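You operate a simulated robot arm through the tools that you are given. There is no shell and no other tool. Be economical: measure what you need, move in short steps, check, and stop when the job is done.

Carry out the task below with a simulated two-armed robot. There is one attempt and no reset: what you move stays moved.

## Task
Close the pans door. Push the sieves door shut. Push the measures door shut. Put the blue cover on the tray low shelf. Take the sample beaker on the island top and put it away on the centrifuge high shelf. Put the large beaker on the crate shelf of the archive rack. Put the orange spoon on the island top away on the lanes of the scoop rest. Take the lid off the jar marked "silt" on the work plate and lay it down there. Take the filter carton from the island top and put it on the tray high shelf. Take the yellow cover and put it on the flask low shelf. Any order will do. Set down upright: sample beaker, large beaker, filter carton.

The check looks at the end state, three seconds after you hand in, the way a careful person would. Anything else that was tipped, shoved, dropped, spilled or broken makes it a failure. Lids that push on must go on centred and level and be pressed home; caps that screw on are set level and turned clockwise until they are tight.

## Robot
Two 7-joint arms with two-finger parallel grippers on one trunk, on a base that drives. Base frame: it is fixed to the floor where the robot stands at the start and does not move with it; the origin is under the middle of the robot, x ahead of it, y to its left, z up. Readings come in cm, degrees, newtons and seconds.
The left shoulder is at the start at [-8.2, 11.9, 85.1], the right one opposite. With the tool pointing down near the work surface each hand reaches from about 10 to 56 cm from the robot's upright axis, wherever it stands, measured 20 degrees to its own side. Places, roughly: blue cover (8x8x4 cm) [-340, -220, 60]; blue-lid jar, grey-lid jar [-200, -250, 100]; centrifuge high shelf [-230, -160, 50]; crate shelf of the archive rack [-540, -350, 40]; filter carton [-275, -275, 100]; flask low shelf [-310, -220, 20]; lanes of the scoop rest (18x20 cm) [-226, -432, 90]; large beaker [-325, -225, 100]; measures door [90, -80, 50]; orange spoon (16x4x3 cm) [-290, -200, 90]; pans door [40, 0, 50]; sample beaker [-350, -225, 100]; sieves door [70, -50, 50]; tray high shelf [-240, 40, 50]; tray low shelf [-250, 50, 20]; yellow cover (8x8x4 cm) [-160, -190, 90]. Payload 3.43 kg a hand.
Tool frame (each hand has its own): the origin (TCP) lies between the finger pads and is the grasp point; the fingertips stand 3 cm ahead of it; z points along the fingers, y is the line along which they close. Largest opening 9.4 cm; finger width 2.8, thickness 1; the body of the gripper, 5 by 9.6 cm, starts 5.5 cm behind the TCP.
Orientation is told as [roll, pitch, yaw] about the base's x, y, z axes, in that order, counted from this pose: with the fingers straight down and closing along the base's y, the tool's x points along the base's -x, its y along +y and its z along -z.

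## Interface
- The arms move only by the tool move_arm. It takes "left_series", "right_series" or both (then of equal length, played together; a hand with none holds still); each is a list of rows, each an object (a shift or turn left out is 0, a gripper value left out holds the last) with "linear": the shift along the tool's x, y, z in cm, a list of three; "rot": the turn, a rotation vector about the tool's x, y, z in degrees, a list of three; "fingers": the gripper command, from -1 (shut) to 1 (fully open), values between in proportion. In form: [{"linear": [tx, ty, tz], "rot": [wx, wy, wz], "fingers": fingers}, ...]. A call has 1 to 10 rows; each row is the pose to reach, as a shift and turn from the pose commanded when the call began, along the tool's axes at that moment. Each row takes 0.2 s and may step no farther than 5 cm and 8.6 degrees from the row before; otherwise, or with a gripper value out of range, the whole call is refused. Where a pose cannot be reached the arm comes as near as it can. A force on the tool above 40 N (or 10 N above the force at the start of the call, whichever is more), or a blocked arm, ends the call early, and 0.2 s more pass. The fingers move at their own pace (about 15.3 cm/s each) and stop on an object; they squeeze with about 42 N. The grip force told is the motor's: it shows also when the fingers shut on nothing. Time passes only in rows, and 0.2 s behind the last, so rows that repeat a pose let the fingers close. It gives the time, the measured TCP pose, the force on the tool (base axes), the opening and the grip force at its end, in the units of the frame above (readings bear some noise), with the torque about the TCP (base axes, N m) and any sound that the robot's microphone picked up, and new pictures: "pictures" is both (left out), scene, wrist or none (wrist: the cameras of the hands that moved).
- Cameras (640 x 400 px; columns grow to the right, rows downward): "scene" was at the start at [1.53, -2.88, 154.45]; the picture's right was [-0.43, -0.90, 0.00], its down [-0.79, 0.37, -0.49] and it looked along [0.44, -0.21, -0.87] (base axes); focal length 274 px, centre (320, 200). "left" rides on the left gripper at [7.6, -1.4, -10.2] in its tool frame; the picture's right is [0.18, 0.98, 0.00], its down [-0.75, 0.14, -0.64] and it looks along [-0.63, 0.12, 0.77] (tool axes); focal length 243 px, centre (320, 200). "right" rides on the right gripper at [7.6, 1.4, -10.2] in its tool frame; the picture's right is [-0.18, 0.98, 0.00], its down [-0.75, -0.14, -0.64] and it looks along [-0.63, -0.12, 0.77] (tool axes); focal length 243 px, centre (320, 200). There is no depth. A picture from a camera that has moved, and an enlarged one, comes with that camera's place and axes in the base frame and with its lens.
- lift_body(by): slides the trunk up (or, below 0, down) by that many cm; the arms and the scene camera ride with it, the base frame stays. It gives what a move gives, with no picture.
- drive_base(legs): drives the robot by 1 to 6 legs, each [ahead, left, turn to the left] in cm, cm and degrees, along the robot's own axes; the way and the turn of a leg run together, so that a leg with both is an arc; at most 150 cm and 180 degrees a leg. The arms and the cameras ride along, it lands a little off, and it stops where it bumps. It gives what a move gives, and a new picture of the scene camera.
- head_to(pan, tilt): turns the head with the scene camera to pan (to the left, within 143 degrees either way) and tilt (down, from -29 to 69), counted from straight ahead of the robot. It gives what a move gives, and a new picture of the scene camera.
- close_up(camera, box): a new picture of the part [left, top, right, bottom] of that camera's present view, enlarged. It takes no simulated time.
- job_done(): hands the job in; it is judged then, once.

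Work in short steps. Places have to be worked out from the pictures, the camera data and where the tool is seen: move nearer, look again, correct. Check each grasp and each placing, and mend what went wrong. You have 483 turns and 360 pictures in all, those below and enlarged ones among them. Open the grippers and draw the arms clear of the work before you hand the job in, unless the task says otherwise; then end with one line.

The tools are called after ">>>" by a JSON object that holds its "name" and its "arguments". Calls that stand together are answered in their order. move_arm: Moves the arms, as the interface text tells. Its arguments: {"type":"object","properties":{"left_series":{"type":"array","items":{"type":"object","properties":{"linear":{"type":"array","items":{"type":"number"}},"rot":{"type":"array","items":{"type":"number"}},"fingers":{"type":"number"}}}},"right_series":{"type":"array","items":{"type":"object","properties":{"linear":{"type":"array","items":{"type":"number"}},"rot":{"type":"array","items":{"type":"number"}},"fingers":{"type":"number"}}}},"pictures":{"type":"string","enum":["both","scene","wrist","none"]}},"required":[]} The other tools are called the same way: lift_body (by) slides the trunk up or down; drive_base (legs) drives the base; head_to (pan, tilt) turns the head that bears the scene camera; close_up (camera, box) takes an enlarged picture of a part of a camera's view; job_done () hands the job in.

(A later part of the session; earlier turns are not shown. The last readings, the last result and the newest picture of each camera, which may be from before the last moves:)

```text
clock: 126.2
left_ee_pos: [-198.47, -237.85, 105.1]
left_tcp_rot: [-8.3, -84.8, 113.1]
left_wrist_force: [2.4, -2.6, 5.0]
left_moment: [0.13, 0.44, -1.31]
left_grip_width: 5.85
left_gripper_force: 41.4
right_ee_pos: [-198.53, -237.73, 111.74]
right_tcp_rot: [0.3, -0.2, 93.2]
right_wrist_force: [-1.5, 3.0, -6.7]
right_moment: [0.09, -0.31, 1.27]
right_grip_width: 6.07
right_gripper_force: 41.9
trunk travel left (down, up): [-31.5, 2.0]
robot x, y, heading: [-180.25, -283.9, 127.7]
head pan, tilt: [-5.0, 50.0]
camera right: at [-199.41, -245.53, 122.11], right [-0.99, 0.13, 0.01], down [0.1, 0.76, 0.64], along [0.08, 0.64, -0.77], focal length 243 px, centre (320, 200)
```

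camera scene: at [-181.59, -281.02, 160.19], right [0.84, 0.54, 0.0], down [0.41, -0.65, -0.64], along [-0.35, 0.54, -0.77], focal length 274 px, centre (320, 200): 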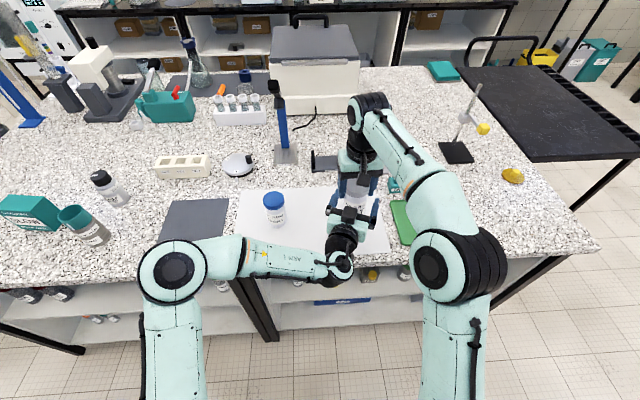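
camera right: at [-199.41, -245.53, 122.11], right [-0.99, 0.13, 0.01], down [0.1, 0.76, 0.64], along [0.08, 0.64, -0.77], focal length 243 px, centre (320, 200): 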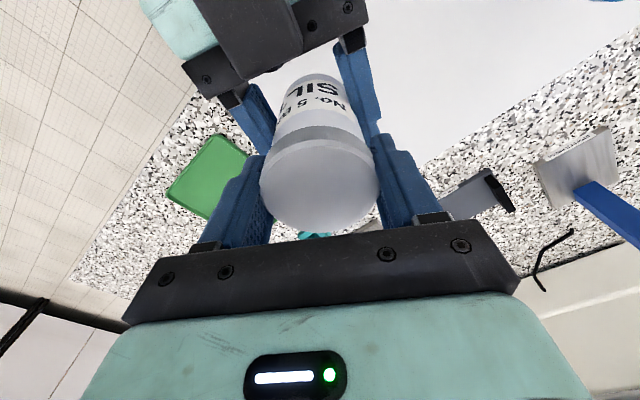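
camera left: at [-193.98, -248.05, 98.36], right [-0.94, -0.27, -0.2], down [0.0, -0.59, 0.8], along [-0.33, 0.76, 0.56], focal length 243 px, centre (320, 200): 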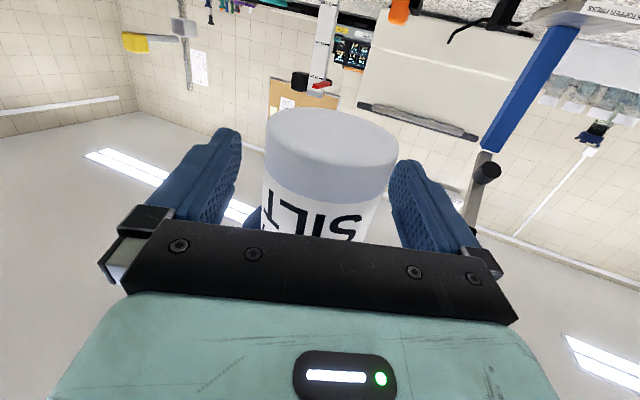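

I opened too little (still gripping), so the lid got turned back. Now twist CCW 84° from here and then open properly.

>>> {"name": "move_arm", "arguments": {"right_series": [{"rot": [0, 0, -8.5]}, {"rot": [0, 0, -17]}, {"rot": [0, 0, -25.5]}, {"rot": [0, 0, -34]}, {"rot": [0, 0, -42.5]}, {"rot": [0, 0, -51]}, {"rot": [0, 0, -59.5]}, {"rot": [0, 0, -68]}, {"rot": [0, 0, -76]}, {"rot": [0, 0, -82]}], "pictures": "none"}}

>>> {"name": "move_arm", "arguments": {"right_series": [{"linear": [0, 0, -0.2]}, {"linear": [0, 0, -0.5]}], "pictures": "none"}}

```text
clock: 128.3
left_ee_pos: [-198.35, -237.97, 105.09]
left_tcp_rot: [-7.7, -84.8, 112.4]
left_wrist_force: [10.9, 3.2, -12.0]
left_moment: [0.69, -0.27, 0.16]
left_grip_width: 5.86
left_gripper_force: 41.8
right_ee_pos: [-198.4, -237.92, 111.77]
right_tcp_rot: [0.0, -0.3, 175.4]
right_wrist_force: [-10.8, -3.1, 11.4]
right_moment: [-0.93, 1.03, -0.15]
right_grip_width: 6.09
right_gripper_force: 41.8
trunk travel left (down, up): [-31.5, 2.0]
robot x, y, heading: [-179.9, -283.42, 127.6]
head pan, tilt: [-5.0, 50.0]
```

```text
clock: 128.9
left_ee_pos: [-198.25, -237.91, 105.38]
left_tcp_rot: [-7.8, -85.2, 112.4]
left_wrist_force: [17.2, 0.7, 0.7]
left_moment: [-0.17, 0.27, 0.04]
left_grip_width: 5.85
left_gripper_force: 41.8
right_ee_pos: [-198.28, -237.85, 112.25]
right_tcp_rot: [0.0, -0.3, 175.2]
right_wrist_force: [-15.0, -1.9, -0.9]
right_moment: [0.12, 0.76, -0.01]
right_grip_width: 6.05
right_gripper_force: 41.8
trunk travel left (down, up): [-31.5, 2.0]
robot x, y, heading: [-180.14, -284.03, 127.4]
head pan, tilt: [-5.0, 50.0]
```

Unscrewing pushes the lid up (+11 N). Open properly, rotate back, regrip.

>>> {"name": "move_arm", "arguments": {"right_series": [{"fingers": 0.8}, {"fingers": 0.8}, {"fingers": 0.8}], "pictures": "none"}}

>>> {"name": "move_arm", "arguments": {"right_series": [{"rot": [0, 0, 8.5]}, {"rot": [0, 0, 17]}, {"rot": [0, 0, 25.5]}, {"rot": [0, 0, 34]}, {"rot": [0, 0, 42.5]}, {"rot": [0, 0, 51]}, {"rot": [0, 0, 59.5]}, {"rot": [0, 0, 68]}, {"rot": [0, 0, 76]}, {"rot": [0, 0, 82]}], "pictures": "wrist"}}

```text
clock: 129.8
left_ee_pos: [-198.47, -237.84, 105.14]
left_tcp_rot: [-8.1, -85.0, 113.0]
left_wrist_force: [0.2, 0.3, -1.1]
left_moment: [-0.03, 0.0, -0.02]
left_grip_width: 5.86
left_gripper_force: 41.9
right_ee_pos: [-198.3, -237.79, 112.23]
right_tcp_rot: [-0.1, -0.2, 175.2]
right_wrist_force: [-0.5, 0.7, 0.6]
right_moment: [-0.02, -0.02, 0.0]
right_grip_width: 8.45
right_gripper_force: 0.0
trunk travel left (down, up): [-31.5, 2.0]
robot x, y, heading: [-180.38, -283.44, 127.6]
head pan, tilt: [-5.0, 50.0]
```

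```text
clock: 131.9
left_ee_pos: [-198.47, -237.94, 105.34]
left_tcp_rot: [-8.2, -85.0, 112.8]
left_wrist_force: [-0.5, 0.2, -1.4]
left_moment: [0.0, -0.02, -0.02]
left_grip_width: 5.85
left_gripper_force: 41.6
right_ee_pos: [-198.39, -237.72, 112.26]
right_tcp_rot: [0.3, -0.1, 92.9]
right_wrist_force: [-0.9, -0.3, 0.6]
right_moment: [-0.04, -0.04, -0.03]
right_grip_width: 8.49
right_gripper_force: 0.0
trunk travel left (down, up): [-31.5, 2.0]
robot x, y, heading: [-180.12, -284.09, 127.5]
head pan, tilt: [-5.0, 50.0]
camera right: at [-199.32, -245.43, 122.53], right [-0.99, 0.13, 0.0], down [0.1, 0.76, 0.64], along [0.08, 0.64, -0.77], focal length 243 px, centre (320, 200)
```

right: 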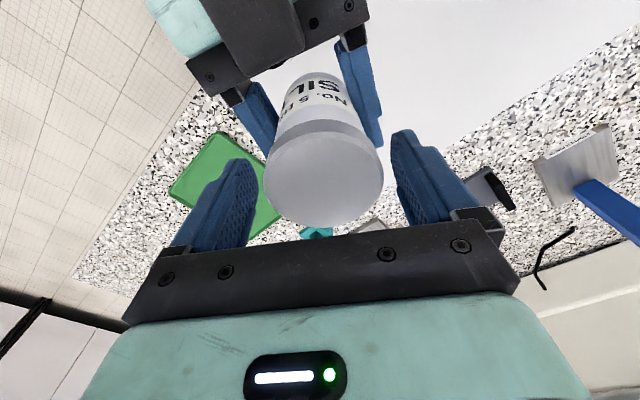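

Regrip slightly higher is fine; close and twist CCW again with a small upward drift.

>>> {"name": "move_arm", "arguments": {"right_series": [{"fingers": -1}, {"fingers": -1}, {"fingers": -1}, {"rot": [0, 0, -8]}, {"rot": [0, 0, -16]}, {"linear": [0, 0, -0.05], "rot": [0, 0, -24]}, {"linear": [0, 0, -0.1], "rot": [0, 0, -32]}, {"linear": [0, 0, -0.15], "rot": [0, 0, -40]}, {"linear": [0, 0, -0.2], "rot": [0, 0, -48]}, {"linear": [0, 0, -0.2], "rot": [0, 0, -56]}], "pictures": "none"}}

>>> {"name": "move_arm", "arguments": {"right_series": [{"linear": [0, 0, -0.05], "rot": [0, 0, -8]}, {"linear": [0, 0, -0.1], "rot": [0, 0, -16]}, {"linear": [0, 0, -0.15], "rot": [0, 0, -24]}, {"linear": [0, 0, -0.2], "rot": [0, 0, -26]}, {"linear": [0, 0, -0.6], "rot": [0, 0, -26]}], "pictures": "wrist"}}

```text
clock: 134.2
left_ee_pos: [-198.21, -237.83, 105.23]
left_tcp_rot: [-8.1, -85.0, 112.7]
left_wrist_force: [15.5, 2.2, 0.6]
left_moment: [0.2, 0.25, 0.09]
left_grip_width: 5.88
left_gripper_force: 41.4
right_ee_pos: [-198.47, -237.87, 112.37]
right_tcp_rot: [0.2, -0.4, 149.4]
right_wrist_force: [-15.1, -2.8, -1.2]
right_moment: [-0.43, 0.88, -0.03]
right_grip_width: 6.1
right_gripper_force: 41.5
trunk travel left (down, up): [-31.5, 2.0]
robot x, y, heading: [-180.38, -283.75, 127.5]
head pan, tilt: [-5.0, 50.0]
```

```text
clock: 135.3
left_ee_pos: [-198.32, -237.9, 105.54]
left_tcp_rot: [-9.3, -85.6, 114.0]
left_wrist_force: [17.0, 3.7, 18.0]
left_moment: [-0.48, 0.33, 0.03]
left_grip_width: 5.87
left_gripper_force: 42.2
right_ee_pos: [-198.33, -237.92, 112.88]
right_tcp_rot: [-0.1, -0.3, 175.3]
right_wrist_force: [-16.3, -4.1, -20.4]
right_moment: [0.22, 0.91, -0.01]
right_grip_width: 6.08
right_gripper_force: 42.0
trunk travel left (down, up): [-31.5, 2.0]
robot x, y, heading: [-180.73, -284.06, 127.7]
head pan, tilt: [-5.0, 50.0]
camera right: at [-190.81, -239.96, 123.23], right [-0.27, -0.96, 0.0], down [-0.74, 0.2, 0.64], along [-0.62, 0.17, -0.77], focal length 243 px, centre (320, 200)
```

right: 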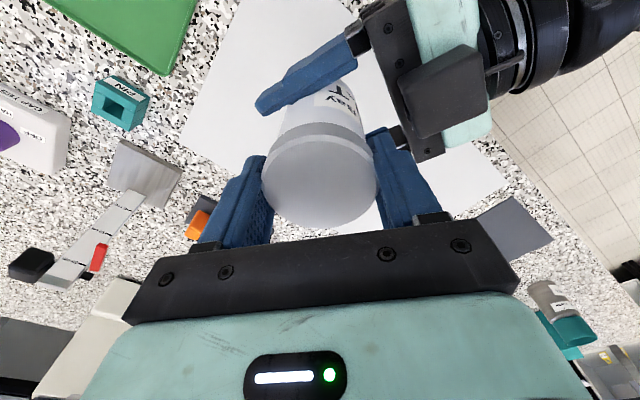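

Still threaded. Another regrip stroke.

>>> {"name": "move_arm", "arguments": {"right_series": [{"linear": [0, 0, 0.4]}, {"linear": [0, 0, 0.4], "fingers": 0.8}, {"linear": [0, 0, 0.4]}, {"linear": [0, 0, 0.4], "rot": [0, 0, 8.5]}, {"linear": [0, 0, 0.4], "rot": [0, 0, 17]}, {"linear": [0, 0, 0.4], "rot": [0, 0, 25.5]}, {"linear": [0, 0, 0.4], "rot": [0, 0, 34]}, {"linear": [0, 0, 0.4], "rot": [0, 0, 42.5]}, {"linear": [0, 0, 0.4], "rot": [0, 0, 51]}, {"linear": [0, 0, 0.4], "rot": [0, 0, 59.5]}], "pictures": "none"}}

>>> {"name": "move_arm", "arguments": {"right_series": [{"rot": [0, 0, 8.5]}, {"rot": [0, 0, 17]}, {"rot": [0, 0, 25.5]}, {"rot": [0, 0, 25.5], "fingers": -1}, {"rot": [0, 0, 25.5]}, {"rot": [0, 0, 25.5]}], "pictures": "none"}}

>>> {"name": "move_arm", "arguments": {"right_series": [{"rot": [0, 0, -8.5]}, {"rot": [0, 0, -17]}, {"linear": [0, 0, -0.05], "rot": [0, 0, -25.5]}, {"linear": [0, 0, -0.1], "rot": [0, 0, -34]}, {"linear": [0, 0, -0.15], "rot": [0, 0, -42.5]}, {"linear": [0, 0, -0.2], "rot": [0, 0, -51]}, {"linear": [0, 0, -0.25], "rot": [0, 0, -59.5]}, {"linear": [0, 0, -0.3], "rot": [0, 0, -68]}, {"linear": [0, 0, -0.35], "rot": [0, 0, -76]}, {"linear": [0, 0, -0.4], "rot": [0, 0, -84]}], "pictures": "none"}}

>>> {"name": "move_arm", "arguments": {"right_series": [{"linear": [0, 0, -0.4]}, {"linear": [0, 0, -0.8]}], "pictures": "wrist"}}

```text
clock: 137.6
left_ee_pos: [-198.37, -238.06, 105.21]
left_tcp_rot: [-8.2, -85.0, 113.0]
left_wrist_force: [-0.5, -0.6, -1.1]
left_moment: [0.0, 0.03, 0.0]
left_grip_width: 5.88
left_gripper_force: 41.5
right_ee_pos: [-198.32, -237.98, 112.62]
right_tcp_rot: [0.2, -0.3, 115.6]
right_wrist_force: [-0.8, 0.2, 0.4]
right_moment: [0.01, -0.01, 0.0]
right_grip_width: 8.5
right_gripper_force: 0.1
trunk travel left (down, up): [-31.5, 2.0]
robot x, y, heading: [-180.46, -283.69, 127.4]
head pan, tilt: [-5.0, 50.0]
```

```text
clock: 138.9
left_ee_pos: [-198.4, -237.91, 105.18]
left_tcp_rot: [-7.9, -85.0, 112.6]
left_wrist_force: [7.1, -1.6, -1.8]
left_moment: [0.07, 0.5, -0.02]
left_grip_width: 5.85
left_gripper_force: 41.8
right_ee_pos: [-198.41, -238.0, 112.7]
right_tcp_rot: [0.3, -0.1, 90.1]
right_wrist_force: [-6.4, 2.1, -0.3]
right_moment: [0.11, 0.02, 0.02]
right_grip_width: 6.06
right_gripper_force: 41.9
trunk travel left (down, up): [-31.5, 2.0]
robot x, y, heading: [-180.03, -283.81, 127.5]
head pan, tilt: [-5.0, 50.0]
```

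```text
clock: 141.2
left_ee_pos: [-198.41, -237.95, 105.36]
left_tcp_rot: [-8.2, -85.2, 112.9]
left_wrist_force: [13.5, 1.1, 5.5]
left_moment: [0.54, -0.01, 0.07]
left_grip_width: 5.86
left_gripper_force: 41.6
right_ee_pos: [-198.37, -237.87, 113.03]
right_tcp_rot: [0.0, -0.3, 174.3]
right_wrist_force: [-13.0, -0.5, -5.3]
right_moment: [-0.62, 0.99, -0.04]
right_grip_width: 6.08
right_gripper_force: 42.2
trunk travel left (down, up): [-31.5, 2.0]
robot x, y, heading: [-179.85, -283.85, 127.4]
head pan, tilt: [-5.0, 50.0]
```

```text
clock: 141.8
left_ee_pos: [-198.26, -237.87, 105.89]
left_tcp_rot: [-10.2, -85.8, 114.9]
left_wrist_force: [9.8, 5.4, 31.2]
left_moment: [-0.58, 0.13, 0.03]
left_grip_width: 5.84
left_gripper_force: 42.2
right_ee_pos: [-198.24, -237.96, 113.59]
right_tcp_rot: [0.0, 0.2, 174.2]
right_wrist_force: [-9.9, -5.0, -31.3]
right_moment: [0.13, 0.58, -0.02]
right_grip_width: 6.08
right_gripper_force: 42.1
trunk travel left (down, up): [-31.5, 2.0]
robot x, y, heading: [-180.22, -284.1, 127.3]
head pan, tilt: [-5.0, 50.0]
camera right: at [-190.92, -240.09, 123.98], right [-0.28, -0.96, 0.0], down [-0.74, 0.22, 0.64], along [-0.61, 0.18, -0.77], focal length 243 px, centre (320, 200)
```

right: 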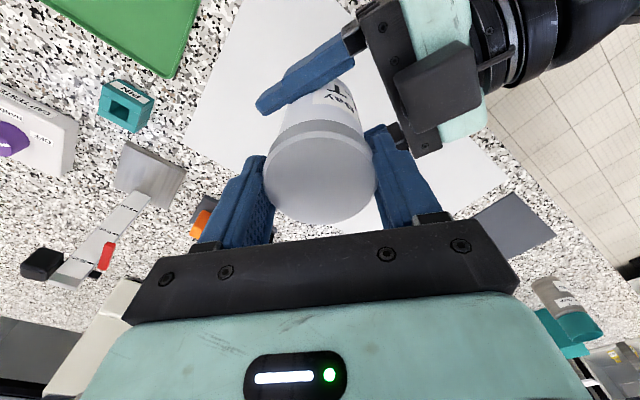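

The lid is climbing (hand separation 6.1→7.7 cm). Another stroke.

>>> {"name": "move_arm", "arguments": {"right_series": [{"linear": [0, 0, 0.5]}, {"linear": [0, 0, 0.5], "fingers": 0.8}, {"linear": [0, 0, 0.5]}, {"linear": [0, 0, 0.5], "rot": [0, 0, 8.5]}, {"linear": [0, 0, 0.5], "rot": [0, 0, 17]}, {"linear": [0, 0, 0.5], "rot": [0, 0, 25.5]}, {"linear": [0, 0, 0.5], "rot": [0, 0, 34]}, {"linear": [0, 0, 0.5], "rot": [0, 0, 42.5]}, {"linear": [0, 0, 0.5], "rot": [0, 0, 51]}, {"linear": [0, 0, 0.5], "rot": [0, 0, 59.5]}], "pictures": "none"}}

>>> {"name": "move_arm", "arguments": {"right_series": [{"rot": [0, 0, 8.5]}, {"rot": [0, 0, 17]}, {"rot": [0, 0, 25.5]}, {"rot": [0, 0, 25.5], "fingers": -1}, {"rot": [0, 0, 25.5]}, {"rot": [0, 0, 25.5]}], "pictures": "wrist"}}

>>> {"name": "move_arm", "arguments": {"right_series": [{"rot": [0, 0, -8.5]}, {"rot": [0, 0, -17]}, {"linear": [0, 0, -0.05], "rot": [0, 0, -25.5]}, {"linear": [0, 0, -0.1], "rot": [0, 0, -34]}, {"linear": [0, 0, -0.15], "rot": [0, 0, -42.5]}, {"linear": [0, 0, -0.2], "rot": [0, 0, -51]}, {"linear": [0, 0, -0.25], "rot": [0, 0, -59.5]}, {"linear": [0, 0, -0.3], "rot": [0, 0, -68]}, {"linear": [0, 0, -0.35], "rot": [0, 0, -76]}, {"linear": [0, 0, -0.4], "rot": [0, 0, -84]}], "pictures": "none"}}

>>> {"name": "move_arm", "arguments": {"right_series": [{"linear": [0, 0, -0.4]}, {"linear": [0, 0, -0.8]}], "pictures": "wrist"}}

```text
clock: 143.9
left_ee_pos: [-198.39, -237.81, 105.27]
left_tcp_rot: [-8.1, -85.0, 113.0]
left_wrist_force: [0.2, -0.1, -0.8]
left_moment: [0.01, 0.02, -0.02]
left_grip_width: 5.86
left_gripper_force: 41.8
right_ee_pos: [-198.52, -237.84, 113.35]
right_tcp_rot: [0.3, -0.2, 114.5]
right_wrist_force: [-0.3, -1.2, 0.8]
right_moment: [0.0, 0.02, 0.01]
right_grip_width: 8.47
right_gripper_force: 0.0
trunk travel left (down, up): [-31.5, 2.0]
robot x, y, heading: [-180.31, -284.03, 127.5]
head pan, tilt: [-5.0, 50.0]
```

```text
clock: 145.3
left_ee_pos: [-198.43, -237.94, 105.12]
left_tcp_rot: [-7.9, -85.0, 112.9]
left_wrist_force: [3.2, -1.5, -1.7]
left_moment: [0.08, 0.26, 0.03]
left_grip_width: 5.83
left_gripper_force: 42.3
right_ee_pos: [-198.44, -237.89, 113.39]
right_tcp_rot: [0.4, -0.2, 89.2]
right_wrist_force: [-2.6, 2.5, 1.3]
right_moment: [0.04, -0.13, -0.02]
right_grip_width: 5.92
right_gripper_force: 41.8
trunk travel left (down, up): [-31.5, 2.0]
robot x, y, heading: [-180.11, -283.94, 127.5]
head pan, tilt: [-5.0, 50.0]
camera right: at [-199.95, -245.51, 123.69], right [-0.98, 0.2, 0.01], down [0.16, 0.75, 0.64], along [0.12, 0.63, -0.77], focal length 243 px, centre (320, 200)
```

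right: 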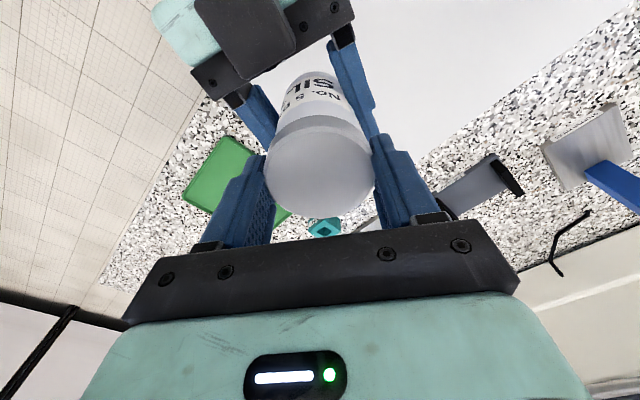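

```text
clock: 147.6
left_ee_pos: [-198.41, -237.94, 105.24]
left_tcp_rot: [-8.0, -85.0, 112.8]
left_wrist_force: [5.4, 7.8, -0.6]
left_moment: [-0.45, 0.27, 0.15]
left_grip_width: 5.84
left_gripper_force: 41.9
right_ee_pos: [-198.56, -237.89, 113.77]
right_tcp_rot: [0.1, -0.3, 173.5]
right_wrist_force: [-4.7, -8.3, -0.5]
right_moment: [-0.22, 0.19, -0.12]
right_grip_width: 5.94
right_gripper_force: 42.1
trunk travel left (down, up): [-31.5, 2.0]
robot x, y, heading: [-180.22, -283.87, 127.5]
head pan, tilt: [-5.0, 50.0]
```

```text
clock: 148.2
left_ee_pos: [-198.51, -237.95, 105.14]
left_tcp_rot: [-8.0, -85.0, 113.0]
left_wrist_force: [-0.2, -0.1, -0.9]
left_moment: [0.04, -0.01, 0.0]
left_grip_width: 5.87
left_gripper_force: 41.7
right_ee_pos: [-198.23, -237.74, 114.54]
right_tcp_rot: [-0.2, -0.2, 173.0]
right_wrist_force: [0.1, -0.2, -0.6]
right_moment: [-0.02, 0.0, -0.02]
right_grip_width: 5.93
right_gripper_force: 42.1
trunk travel left (down, up): [-31.5, 2.0]
robot x, y, heading: [-180.3, -284.06, 127.6]
head pan, tilt: [-5.0, 50.0]
camera right: at [-190.9, -240.04, 124.79], right [-0.3, -0.95, 0.0], down [-0.73, 0.23, 0.65], along [-0.61, 0.2, -0.76], focal length 243 px, centre (320, 200)
```

right: 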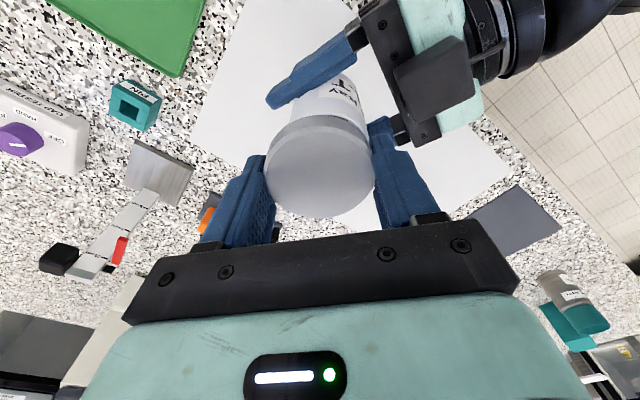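

No tension now: the lid is free. Raise it 6 cm to check.

>>> {"name": "move_arm", "arguments": {"right_series": [{"linear": [0, 0, -2]}, {"linear": [0, 0, -5]}, {"linear": [0, 0, -8]}], "pictures": "both"}}

```text
clock: 148.9
left_ee_pos: [-198.31, -237.96, 105.31]
left_tcp_rot: [-8.0, -85.0, 112.9]
left_wrist_force: [-0.5, -0.4, -2.7]
left_moment: [0.0, 0.03, 0.0]
left_grip_width: 5.83
left_gripper_force: 42.4
right_ee_pos: [-198.31, -237.86, 118.56]
right_tcp_rot: [-0.1, -0.2, 173.1]
right_wrist_force: [0.5, -0.5, -0.1]
right_moment: [-0.02, -0.01, 0.03]
right_grip_width: 5.93
right_gripper_force: 41.9
right hand out of reach, approached as far as the arm can: row 2, 3
trunk travel left (down, up): [-31.5, 2.0]
robot x, y, heading: [-180.13, -283.83, 127.5]
head pan, tilt: [-5.0, 50.0]
camera scene: at [-181.56, -280.98, 160.19], right [0.84, 0.54, 0.0], down [0.41, -0.65, -0.64], along [-0.35, 0.54, -0.77], focal length 274 px, centre (320, 200)
camera right: at [-190.97, -240.12, 128.79], right [-0.3, -0.95, 0.0], down [-0.73, 0.23, 0.65], along [-0.62, 0.19, -0.76], focal length 243 px, centre (320, 200)
```

scene: 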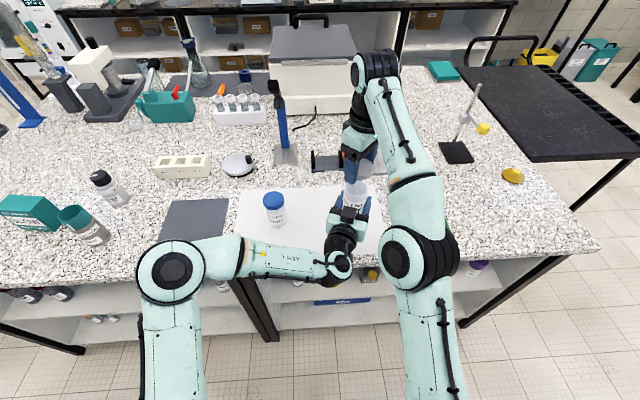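
right: 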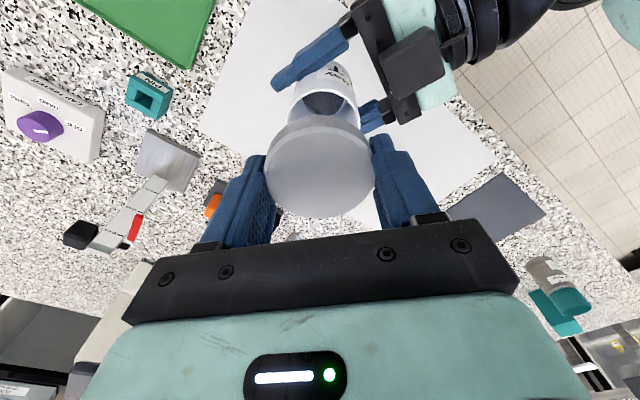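

Lid is off. Move it back-left over the plate at ≈(-210,-233.5), rotating the hand back to yaw ~129.

>>> {"name": "move_arm", "arguments": {"right_series": [{"linear": [-2, -0.5, 0], "rot": [0, 0, 7.3]}, {"linear": [-4, -1, 0], "rot": [0, 0, 14.6]}, {"linear": [-6, -1.4, 0], "rot": [0, 0, 22]}, {"linear": [-8, -1.9, 0], "rot": [0, 0, 29.3]}, {"linear": [-10, -2.4, 0], "rot": [0, 0, 36.6]}, {"linear": [-12.1, -2.9, 0], "rot": [0, 0, 44]}], "pictures": "both"}}

```text
clock: 150.3
left_ee_pos: [-198.34, -237.82, 105.15]
left_tcp_rot: [-7.7, -84.9, 112.4]
left_wrist_force: [-0.5, 0.2, -0.6]
left_moment: [-0.01, -0.02, 0.04]
left_grip_width: 5.86
left_gripper_force: 42.1
right_ee_pos: [-203.79, -239.45, 114.59]
right_tcp_rot: [0.1, -0.3, 131.6]
right_wrist_force: [0.5, -0.3, -0.1]
right_moment: [-0.01, 0.05, 0.01]
right_grip_width: 5.94
right_gripper_force: 42.1
right hand out of reach, approached as far as the arm can: row 1, 2, 3, 4, 5, 6
trunk travel left (down, up): [-31.5, 2.0]
robot x, y, heading: [-180.03, -284.2, 127.6]
head pan, tilt: [-5.0, 50.0]
camera scene: at [-181.5, -280.92, 160.19], right [0.84, 0.54, 0.0], down [0.41, -0.65, -0.64], along [-0.35, 0.54, -0.77], focal length 274 px, centre (320, 200)
camera right: at [-199.71, -246.05, 124.87], right [-0.86, -0.51, 0.0], down [-0.39, 0.66, 0.64], along [-0.33, 0.55, -0.76], focal length 243 px, centre (320, 200)
```

scene: 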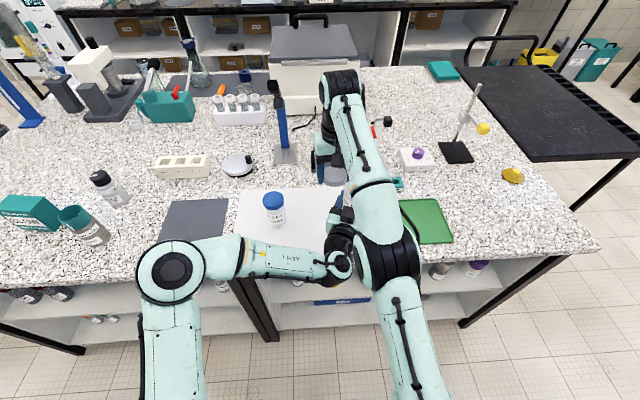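
right: 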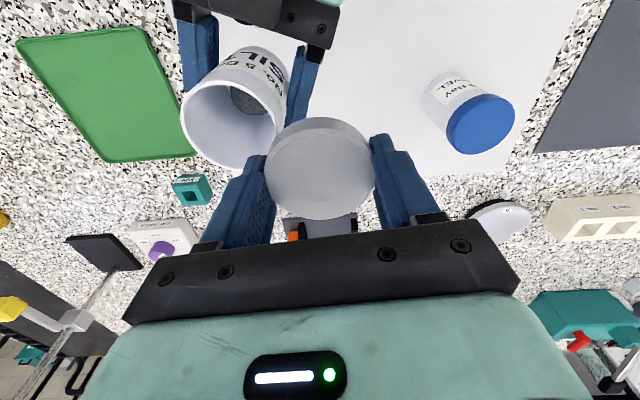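

Too far forward to reach. I'll pull the left hand (with jar) back toward the robot, then set the lid nearer.

>>> {"name": "move_arm", "arguments": {"left_series": [{"linear": [0.3, 0, -4]}, {"linear": [0.6, 0, -8]}, {"linear": [0.9, 0, -12]}, {"linear": [1.2, 0, -16]}], "pictures": "none"}}

```text
clock: 151.3
left_ee_pos: [-194.41, -253.32, 105.12]
left_tcp_rot: [-7.8, -85.0, 112.5]
left_wrist_force: [0.1, 0.4, -1.2]
left_moment: [-0.01, 0.02, -0.02]
left_grip_width: 5.84
left_gripper_force: 42.3
right_ee_pos: [-203.89, -239.49, 114.52]
right_tcp_rot: [0.1, -0.1, 131.6]
right_wrist_force: [0.2, -0.2, 0.1]
right_moment: [0.03, 0.02, 0.0]
right_grip_width: 5.94
right_gripper_force: 41.8
trunk travel left (down, up): [-31.5, 2.0]
robot x, y, heading: [-180.2, -283.81, 127.4]
head pan, tilt: [-5.0, 50.0]
```

Test the commanded offset with a modest step toward (-209,-242).

>>> {"name": "move_arm", "arguments": {"right_series": [{"linear": [2, 2, 2]}, {"linear": [3.6, 4.5, 3]}], "pictures": "none"}}

```text
clock: 151.9
left_ee_pos: [-194.5, -253.18, 105.15]
left_tcp_rot: [-8.1, -84.8, 113.0]
left_wrist_force: [0.4, 0.4, -0.5]
left_moment: [0.03, 0.05, 0.01]
left_grip_width: 5.83
left_gripper_force: 42.0
right_ee_pos: [-205.14, -244.88, 111.92]
right_tcp_rot: [0.1, -0.4, 129.2]
right_wrist_force: [0.1, 0.2, -0.2]
right_moment: [0.02, -0.03, -0.02]
right_grip_width: 5.94
right_gripper_force: 41.5
trunk travel left (down, up): [-31.5, 2.0]
robot x, y, heading: [-179.91, -283.67, 127.4]
head pan, tilt: [-5.0, 50.0]
```

Commanded equals measured. Move over (-209,-242.5) and lower.

>>> {"name": "move_arm", "arguments": {"right_series": [{"linear": [-2.2, 0.8, 2]}, {"linear": [-4.3, 1.5, 5]}, {"linear": [-4.3, 1.5, 9.5]}, {"linear": [-4.3, 1.5, 13.5]}, {"linear": [-4.3, 1.5, 16.5]}], "pictures": "both"}}

```text
clock: 153.2
left_ee_pos: [-194.34, -253.27, 105.13]
left_tcp_rot: [-7.9, -84.9, 112.9]
left_wrist_force: [-0.2, -0.6, -1.2]
left_moment: [0.04, -0.03, 0.01]
left_grip_width: 5.84
left_gripper_force: 41.7
right_ee_pos: [-209.43, -242.43, 95.49]
right_tcp_rot: [0.2, -0.3, 129.2]
right_wrist_force: [-0.5, 0.5, 0.4]
right_moment: [0.02, 0.01, -0.02]
right_grip_width: 5.95
right_gripper_force: 41.7
trunk travel left (down, up): [-31.5, 2.0]
robot x, y, heading: [-180.2, -284.28, 127.6]
head pan, tilt: [-5.0, 50.0]
camera scene: at [-181.62, -280.95, 160.2], right [0.84, 0.54, 0.0], down [0.41, -0.65, -0.64], along [-0.35, 0.54, -0.77], focal length 274 px, centre (320, 200)
camera right: at [-205.7, -249.19, 105.79], right [-0.88, -0.48, 0.0], down [-0.36, 0.67, 0.65], along [-0.31, 0.57, -0.76], focal length 243 px, centre (320, 200)
```

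scene: 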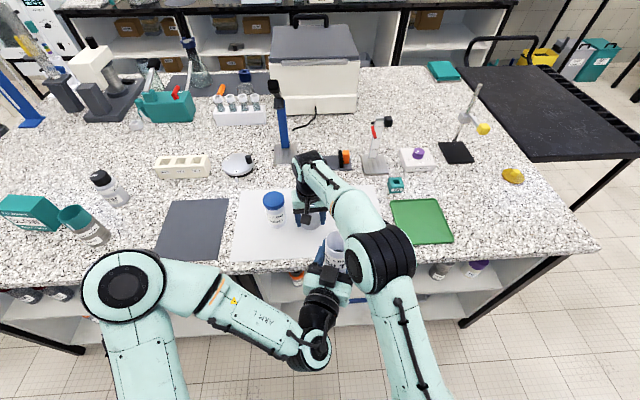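
right: 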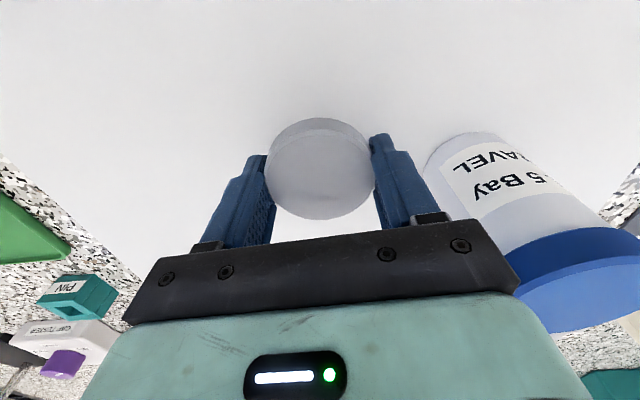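

Lower the last bit until contact, then open.

>>> {"name": "move_arm", "arguments": {"right_series": [{"linear": [0, 0, 0.8]}, {"linear": [0, 0, 1.6]}, {"linear": [0, 0, 2.2]}], "pictures": "none"}}

```text
clock: 153.9
left_ee_pos: [-194.35, -253.29, 105.14]
left_tcp_rot: [-8.0, -84.8, 112.9]
left_wrist_force: [0.6, 0.3, -1.9]
left_moment: [0.03, 0.01, -0.03]
left_grip_width: 5.84
left_gripper_force: 41.5
right_ee_pos: [-209.41, -242.27, 93.6]
right_tcp_rot: [0.2, -0.2, 129.1]
right_wrist_force: [0.4, 0.0, -0.4]
right_moment: [0.0, 0.02, -0.04]
right_grip_width: 5.95
right_gripper_force: 42.0
trunk travel left (down, up): [-31.5, 2.0]
robot x, y, heading: [-180.05, -283.79, 127.8]
head pan, tilt: [-5.0, 50.0]
```

>>> {"name": "move_arm", "arguments": {"right_series": [{"linear": [0, 0, 0.4]}, {"linear": [0, 0, 0.8]}, {"linear": [0, 0, 1.1]}], "pictures": "wrist"}}

```text
clock: 154.7
left_ee_pos: [-194.32, -253.33, 105.04]
left_tcp_rot: [-7.4, -84.9, 112.1]
left_wrist_force: [0.1, 0.0, -1.7]
left_moment: [0.01, -0.01, 0.02]
left_grip_width: 5.85
left_gripper_force: 42.0
right_ee_pos: [-209.36, -242.4, 93.33]
right_tcp_rot: [0.4, -1.1, 129.2]
right_wrist_force: [4.6, -4.1, 14.9]
right_moment: [0.01, -0.66, -0.15]
right_grip_width: 5.94
right_gripper_force: 41.7
trunk travel left (down, up): [-31.5, 2.0]
robot x, y, heading: [-180.07, -283.61, 127.5]
head pan, tilt: [-5.0, 50.0]
stopped in row 3 (right hand): the force on the tool passed its limit at 45 N (the readings are from after the stop); the commanded pose is now the measured one
camera right: at [-205.49, -249.34, 103.49], right [-0.88, -0.48, 0.01], down [-0.36, 0.67, 0.66], along [-0.32, 0.57, -0.76], focal length 243 px, centre (320, 200)
```

right: 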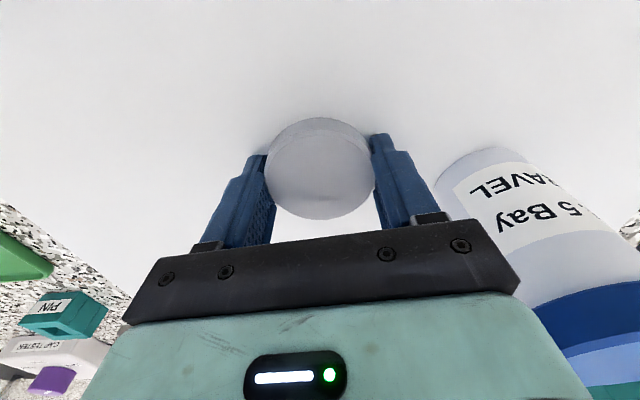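

Contact made. Open and rise.

>>> {"name": "move_arm", "arguments": {"right_series": [{"linear": [0, 0, -0.3], "fingers": 0}, {"linear": [0, 0, -0.3], "fingers": 0.4}, {"linear": [0, 0, -0.3]}, {"linear": [0, 0, -4]}, {"linear": [0, 0, -8.5]}, {"linear": [0, 0, -13]}, {"linear": [0, 0, -17]}], "pictures": "both"}}

```text
clock: 156.3
left_ee_pos: [-194.38, -253.34, 105.07]
left_tcp_rot: [-8.0, -84.9, 112.9]
left_wrist_force: [0.1, -0.5, -1.7]
left_moment: [0.03, 0.01, 0.03]
left_grip_width: 5.86
left_gripper_force: 42.2
right_ee_pos: [-209.07, -242.54, 110.2]
right_tcp_rot: [0.3, -0.8, 129.2]
right_wrist_force: [0.0, 0.2, -0.3]
right_moment: [0.01, 0.02, 0.0]
right_grip_width: 6.57
right_gripper_force: 0.0
trunk travel left (down, up): [-31.5, 2.0]
robot x, y, heading: [-180.08, -284.04, 127.5]
head pan, tilt: [-5.0, 50.0]
camera scene: at [-181.63, -280.98, 160.19], right [0.84, 0.54, 0.0], down [0.41, -0.65, -0.64], along [-0.35, 0.54, -0.77], focal length 274 px, centre (320, 200)
camera right: at [-205.22, -249.43, 120.18], right [-0.88, -0.48, 0.01], down [-0.36, 0.67, 0.65], along [-0.32, 0.57, -0.76], focal length 243 px, centre (320, 200)
```

scene: 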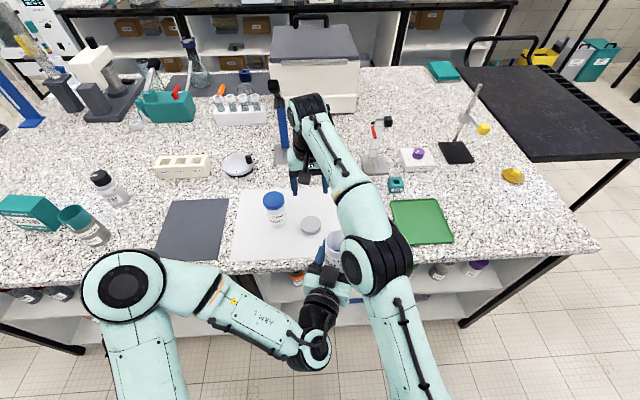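
right: 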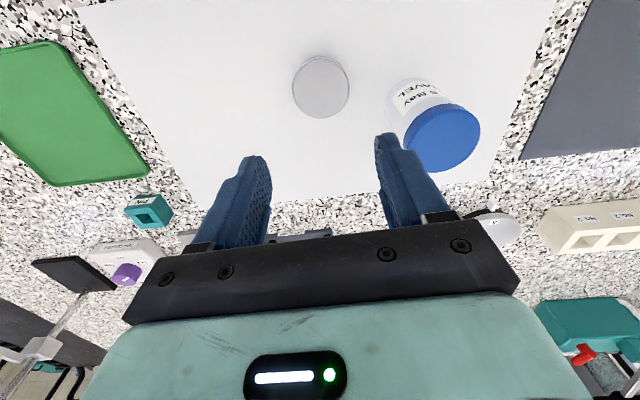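

Lid lies on the plate. Raise the right hand and bring the left hand with the jar back to its spot.

>>> {"name": "move_arm", "arguments": {"right_series": [{"linear": [0.5, 0, -3]}, {"linear": [1, 0, -6]}, {"linear": [1, 0, -7.5], "fingers": 1}], "pictures": "none"}}

>>> {"name": "move_arm", "arguments": {"left_series": [{"linear": [-0.3, 0, 4]}, {"linear": [-0.6, 0, 8]}, {"linear": [-0.9, 0, 12]}, {"linear": [-1.1, 0, 14.5]}], "right_series": [{"linear": [1, -2.6, 0]}, {"linear": [2, -5.2, 0]}, {"linear": [3, -7.8, 0]}, {"linear": [3.8, -10.2, 0]}], "pictures": "both"}}

```text
clock: 157.1
left_ee_pos: [-194.32, -253.34, 105.14]
left_tcp_rot: [-7.9, -85.0, 112.8]
left_wrist_force: [0.0, -0.3, -2.0]
left_moment: [0.04, -0.02, 0.02]
left_grip_width: 5.84
left_gripper_force: 42.2
right_ee_pos: [-207.01, -245.41, 115.81]
right_tcp_rot: [0.2, -1.0, 129.1]
right_wrist_force: [-0.8, -0.1, 0.2]
right_moment: [0.02, -0.01, -0.02]
right_grip_width: 9.4
right_gripper_force: 0.1
right hand out of reach, approached as far as the arm can: row 1, 2, 3
trunk travel left (down, up): [-31.5, 2.0]
robot x, y, heading: [-180.3, -284.17, 127.8]
head pan, tilt: [-5.0, 50.0]
```

```text
clock: 158.1
left_ee_pos: [-198.08, -238.8, 105.28]
left_tcp_rot: [-7.3, -84.9, 112.0]
left_wrist_force: [0.5, 0.0, -2.0]
left_moment: [0.02, -0.01, 0.02]
left_grip_width: 5.82
left_gripper_force: 41.5
right_ee_pos: [-196.71, -241.58, 115.65]
right_tcp_rot: [0.3, -1.0, 129.2]
right_wrist_force: [0.4, 0.5, -0.5]
right_moment: [-0.01, 0.0, -0.02]
right_grip_width: 9.41
right_gripper_force: 0.0
trunk travel left (down, up): [-31.5, 2.0]
robot x, y, heading: [-180.17, -283.98, 127.4]
head pan, tilt: [-5.0, 50.0]
camera scene: at [-181.53, -280.9, 160.2], right [0.84, 0.54, 0.0], down [0.41, -0.65, -0.64], along [-0.35, 0.54, -0.77], focal length 274 px, centre (320, 200)
camera right: at [-192.83, -248.51, 125.85], right [-0.88, -0.48, 0.01], down [-0.36, 0.67, 0.65], along [-0.32, 0.57, -0.76], focal length 243 px, centre (320, 200)
camera left: at [-193.82, -249.01, 98.45], right [-0.94, -0.27, -0.19], down [0.0, -0.59, 0.81], along [-0.33, 0.76, 0.56], focal length 243 px, centre (320, 200)
```

scene: 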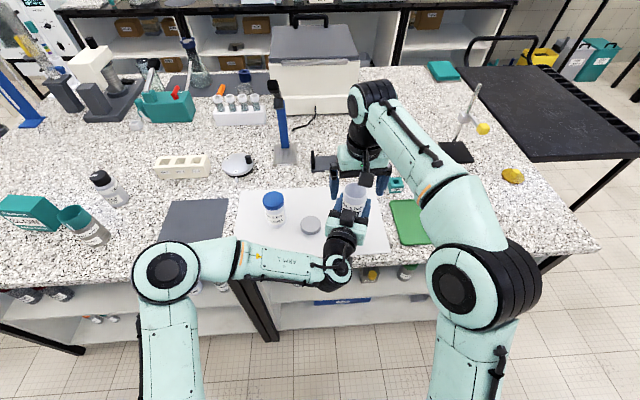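
right: 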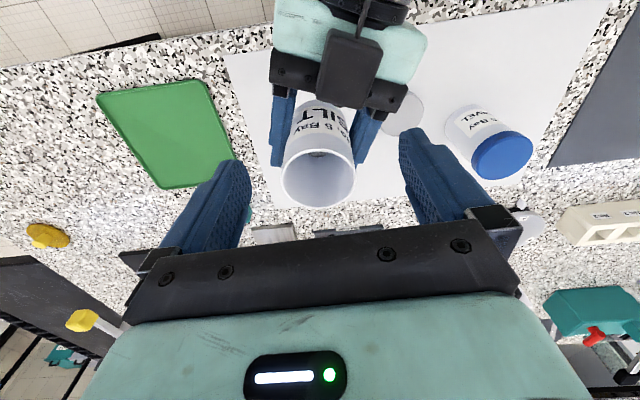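
left: 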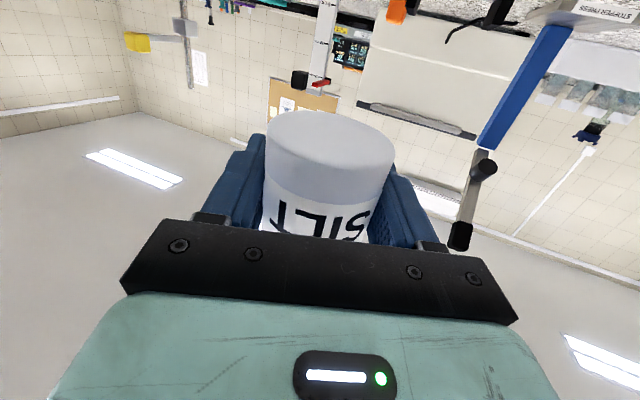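

Align right hand over the open jar and descend around the rim.

>>> {"name": "move_arm", "arguments": {"right_series": [{"linear": [-2.8, -0.6, 0], "rot": [0, 1, 0]}, {"linear": [-2.8, -0.6, 3], "rot": [0, 1, 0]}, {"linear": [-2.8, -0.6, 5.5], "rot": [0, 1, 0]}, {"linear": [-2.8, -0.6, 5.5], "rot": [0, 1, 0]}], "pictures": "wrist"}}

```text
clock: 159.1
left_ee_pos: [-197.99, -238.89, 105.2]
left_tcp_rot: [-8.0, -84.9, 112.8]
left_wrist_force: [-0.6, -0.8, -1.6]
left_moment: [0.01, 0.01, 0.01]
left_grip_width: 5.84
left_gripper_force: 42.0
right_ee_pos: [-198.19, -239.33, 110.23]
right_tcp_rot: [0.3, -0.1, 129.1]
right_wrist_force: [-0.4, -0.1, 0.5]
right_moment: [0.01, 0.01, 0.01]
right_grip_width: 9.38
right_gripper_force: 0.1
trunk travel left (down, up): [-31.5, 2.0]
robot x, y, heading: [-180.2, -284.1, 127.6]
head pan, tilt: [-5.0, 50.0]
camera right: at [-194.43, -246.07, 120.47], right [-0.88, -0.48, 0.0], down [-0.36, 0.68, 0.64], along [-0.31, 0.56, -0.77], focal length 243 px, centre (320, 200)
```

right: 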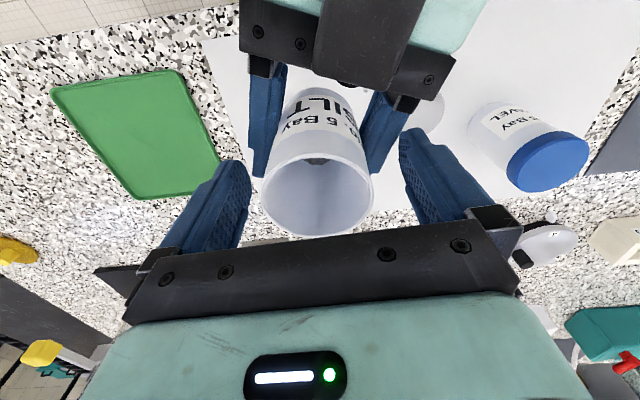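

Good; close right on the rim region, then open left and withdraw it.

>>> {"name": "move_arm", "arguments": {"right_series": [{"linear": [0, 0, 0.3], "fingers": -1}, {"linear": [0, 0, 0.3], "fingers": -1}, {"linear": [0, 0, 0.3], "fingers": -1}], "pictures": "none"}}

>>> {"name": "move_arm", "arguments": {"left_series": [{"fingers": 1}, {"fingers": 1}, {"linear": [0.3, 0, -4]}, {"linear": [0.6, 0, -8]}, {"linear": [0.9, 0, -12]}, {"linear": [1.2, 0, -16]}], "pictures": "both"}}

```text
clock: 159.9
left_ee_pos: [-198.22, -238.95, 105.05]
left_tcp_rot: [-7.9, -84.8, 112.9]
left_wrist_force: [-6.2, -8.4, -7.5]
left_moment: [0.7, -0.1, -0.24]
left_grip_width: 5.82
left_gripper_force: 41.7
right_ee_pos: [-198.12, -239.19, 109.99]
right_tcp_rot: [0.1, 0.1, 129.1]
right_wrist_force: [6.5, 7.7, 7.8]
right_moment: [-0.31, -0.2, 0.2]
right_grip_width: 5.84
right_gripper_force: 41.4
trunk travel left (down, up): [-31.5, 2.0]
robot x, y, heading: [-180.0, -283.69, 127.5]
head pan, tilt: [-5.0, 50.0]
```

```text
clock: 161.3
left_ee_pos: [-194.05, -253.42, 105.23]
left_tcp_rot: [-8.1, -84.9, 113.1]
left_wrist_force: [0.8, -0.1, -0.3]
left_moment: [0.02, -0.01, 0.03]
left_grip_width: 9.4
left_gripper_force: 0.0
left hand out of reach, approached as far as the arm can: row 6
right_ee_pos: [-198.22, -239.2, 109.86]
right_tcp_rot: [0.3, 0.0, 129.2]
right_wrist_force: [0.0, 0.3, 0.3]
right_moment: [0.02, -0.01, -0.02]
right_grip_width: 5.83
right_gripper_force: 42.4
trunk travel left (down, up): [-31.5, 2.0]
robot x, y, heading: [-180.14, -283.84, 127.5]
head pan, tilt: [-5.0, 50.0]
camera scene: at [-181.57, -280.98, 160.19], right [0.84, 0.54, 0.0], down [0.41, -0.65, -0.64], along [-0.35, 0.54, -0.77], focal length 274 px, centre (320, 200)
camera left: at [-189.84, -263.53, 98.49], right [-0.94, -0.27, -0.2], down [0.0, -0.59, 0.81], along [-0.33, 0.76, 0.56], focal length 243 px, centre (320, 200)
```

scene: 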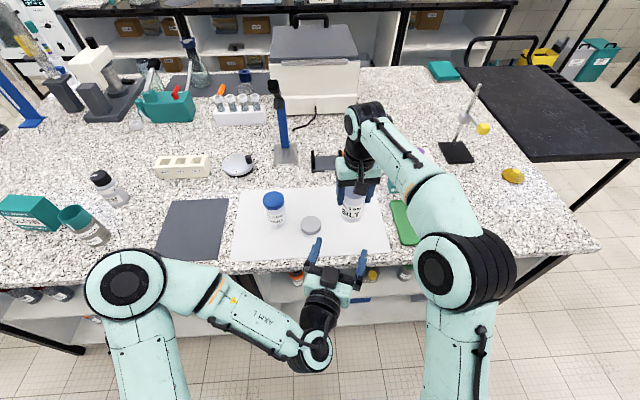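
left: 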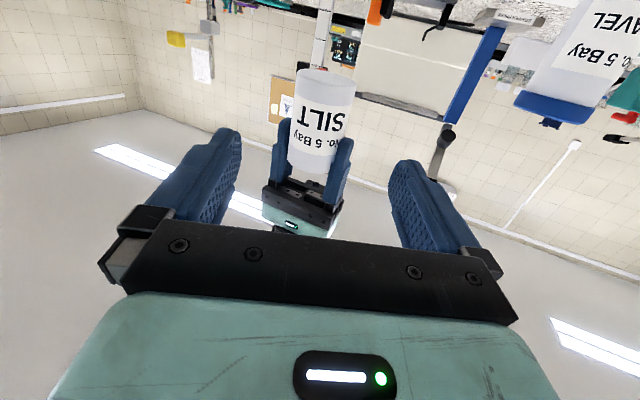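

Right hand holds the jar. Lower it to the plate.

>>> {"name": "move_arm", "arguments": {"right_series": [{"linear": [0, 0, 4]}, {"linear": [0, 0, 7]}, {"linear": [0, 0, 8.5]}, {"linear": [0, 0, 9.2]}, {"linear": [0, 0, 9.6]}, {"linear": [0, 0, 9.9]}], "pictures": "wrist"}}

```text
clock: 162.7
left_ee_pos: [-194.08, -253.19, 105.22]
left_tcp_rot: [-8.0, -85.0, 112.8]
left_wrist_force: [-0.1, 0.3, 0.3]
left_moment: [0.0, -0.03, -0.01]
left_grip_width: 9.4
left_gripper_force: 0.1
right_ee_pos: [-198.28, -239.27, 99.91]
right_tcp_rot: [0.4, 0.0, 129.2]
right_wrist_force: [1.5, -0.3, 0.5]
right_moment: [-0.01, 0.0, -0.05]
right_grip_width: 5.8
right_gripper_force: 41.6
trunk travel left (down, up): [-31.5, 2.0]
robot x, y, heading: [-179.68, -283.83, 127.5]
head pan, tilt: [-5.0, 50.0]
camera right: at [-194.6, -246.04, 110.25], right [-0.88, -0.48, 0.0], down [-0.36, 0.68, 0.64], along [-0.31, 0.56, -0.77], focal length 243 px, centre (320, 200)
```

right: 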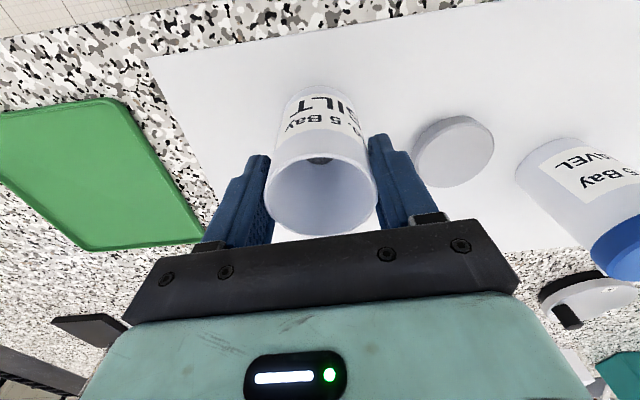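

>>> {"name": "move_arm", "arguments": {"right_series": [{"linear": [0, 0, 0.2]}, {"linear": [0, 0, 0.4]}, {"linear": [0, 0, 0.6]}], "pictures": "none"}}

```text
clock: 163.5
left_ee_pos: [-194.09, -253.29, 105.31]
left_tcp_rot: [-8.0, -85.0, 112.9]
left_wrist_force: [0.4, 1.0, 0.1]
left_moment: [-0.01, 0.01, 0.0]
left_grip_width: 9.41
left_gripper_force: 0.1
right_ee_pos: [-198.3, -239.3, 99.35]
right_tcp_rot: [0.3, -0.1, 129.2]
right_wrist_force: [0.1, 0.5, -0.3]
right_moment: [-0.03, -0.02, -0.03]
right_grip_width: 5.84
right_gripper_force: 42.0
trunk travel left (down, up): [-31.5, 2.0]
robot x, y, heading: [-180.07, -283.75, 127.5]
head pan, tilt: [-5.0, 50.0]
```

Not yet in contact; continue in small steps.

>>> {"name": "move_arm", "arguments": {"right_series": [{"linear": [0, 0, 0.2]}, {"linear": [0, 0, 0.4]}, {"linear": [0, 0, 0.6]}, {"linear": [0, 0, 0.8]}], "pictures": "none"}}

```text
clock: 164.5
left_ee_pos: [-194.15, -253.37, 105.23]
left_tcp_rot: [-7.9, -84.9, 112.8]
left_wrist_force: [-0.1, -0.2, 0.5]
left_moment: [0.04, -0.03, -0.01]
left_grip_width: 9.39
left_gripper_force: 0.0
right_ee_pos: [-198.14, -239.3, 98.68]
right_tcp_rot: [0.2, 0.2, 129.1]
right_wrist_force: [0.2, 0.4, 0.9]
right_moment: [-0.01, 0.0, -0.02]
right_grip_width: 5.84
right_gripper_force: 41.5
trunk travel left (down, up): [-31.5, 2.0]
robot x, y, heading: [-180.21, -283.82, 127.5]
head pan, tilt: [-5.0, 50.0]
```

>>> {"name": "move_arm", "arguments": {"right_series": [{"linear": [0, 0, 0.3]}, {"linear": [0, 0, 0.6]}, {"linear": [0, 0, 0.9]}, {"linear": [0, 0, 1.2]}], "pictures": "wrist"}}

>>> {"name": "close_up", "arguments": {"camera": "scene", "box": [230, 150, 430, 270]}}

```text
clock: 165.5
left_ee_pos: [-194.05, -253.32, 105.28]
left_tcp_rot: [-8.2, -85.0, 113.0]
left_wrist_force: [-0.8, 0.4, 0.4]
left_moment: [-0.02, -0.02, 0.03]
left_grip_width: 9.39
left_gripper_force: 0.1
right_ee_pos: [-198.3, -239.19, 98.14]
right_tcp_rot: [0.3, -0.6, 129.1]
right_wrist_force: [2.3, -4.1, 15.2]
right_moment: [0.14, -0.4, -0.12]
right_grip_width: 5.84
right_gripper_force: 42.4
trunk travel left (down, up): [-31.5, 2.0]
robot x, y, heading: [-179.92, -283.89, 127.4]
head pan, tilt: [-5.0, 50.0]
stopped in row 4 (right hand): the force on the tool passed its limit at 41 N (the readings are from after the stop); the commanded pose is now the measured one
camera right: at [-194.48, -246.08, 108.38], right [-0.88, -0.48, 0.01], down [-0.36, 0.67, 0.65], along [-0.32, 0.57, -0.76], focal length 243 px, centre (320, 200)
```

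right: 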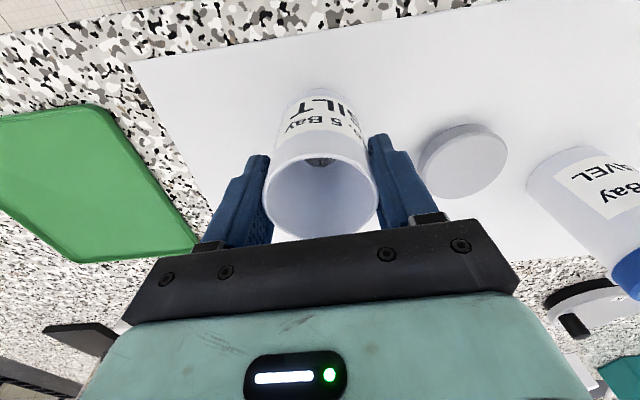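

```text
3.20 times, centred on (330, 210) of scene
camera zoom: at [-181.54, -281.08, 160.18], right [0.84, 0.54, 0.0], down [0.41, -0.65, -0.64], along [-0.35, 0.54, -0.77], focal length 876 px, centre (288, 168)
```

zoom: 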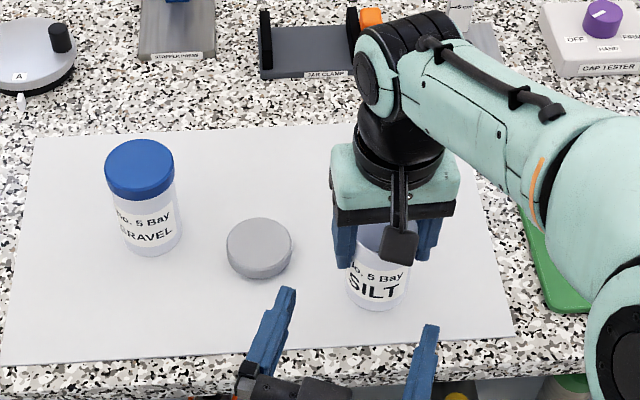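

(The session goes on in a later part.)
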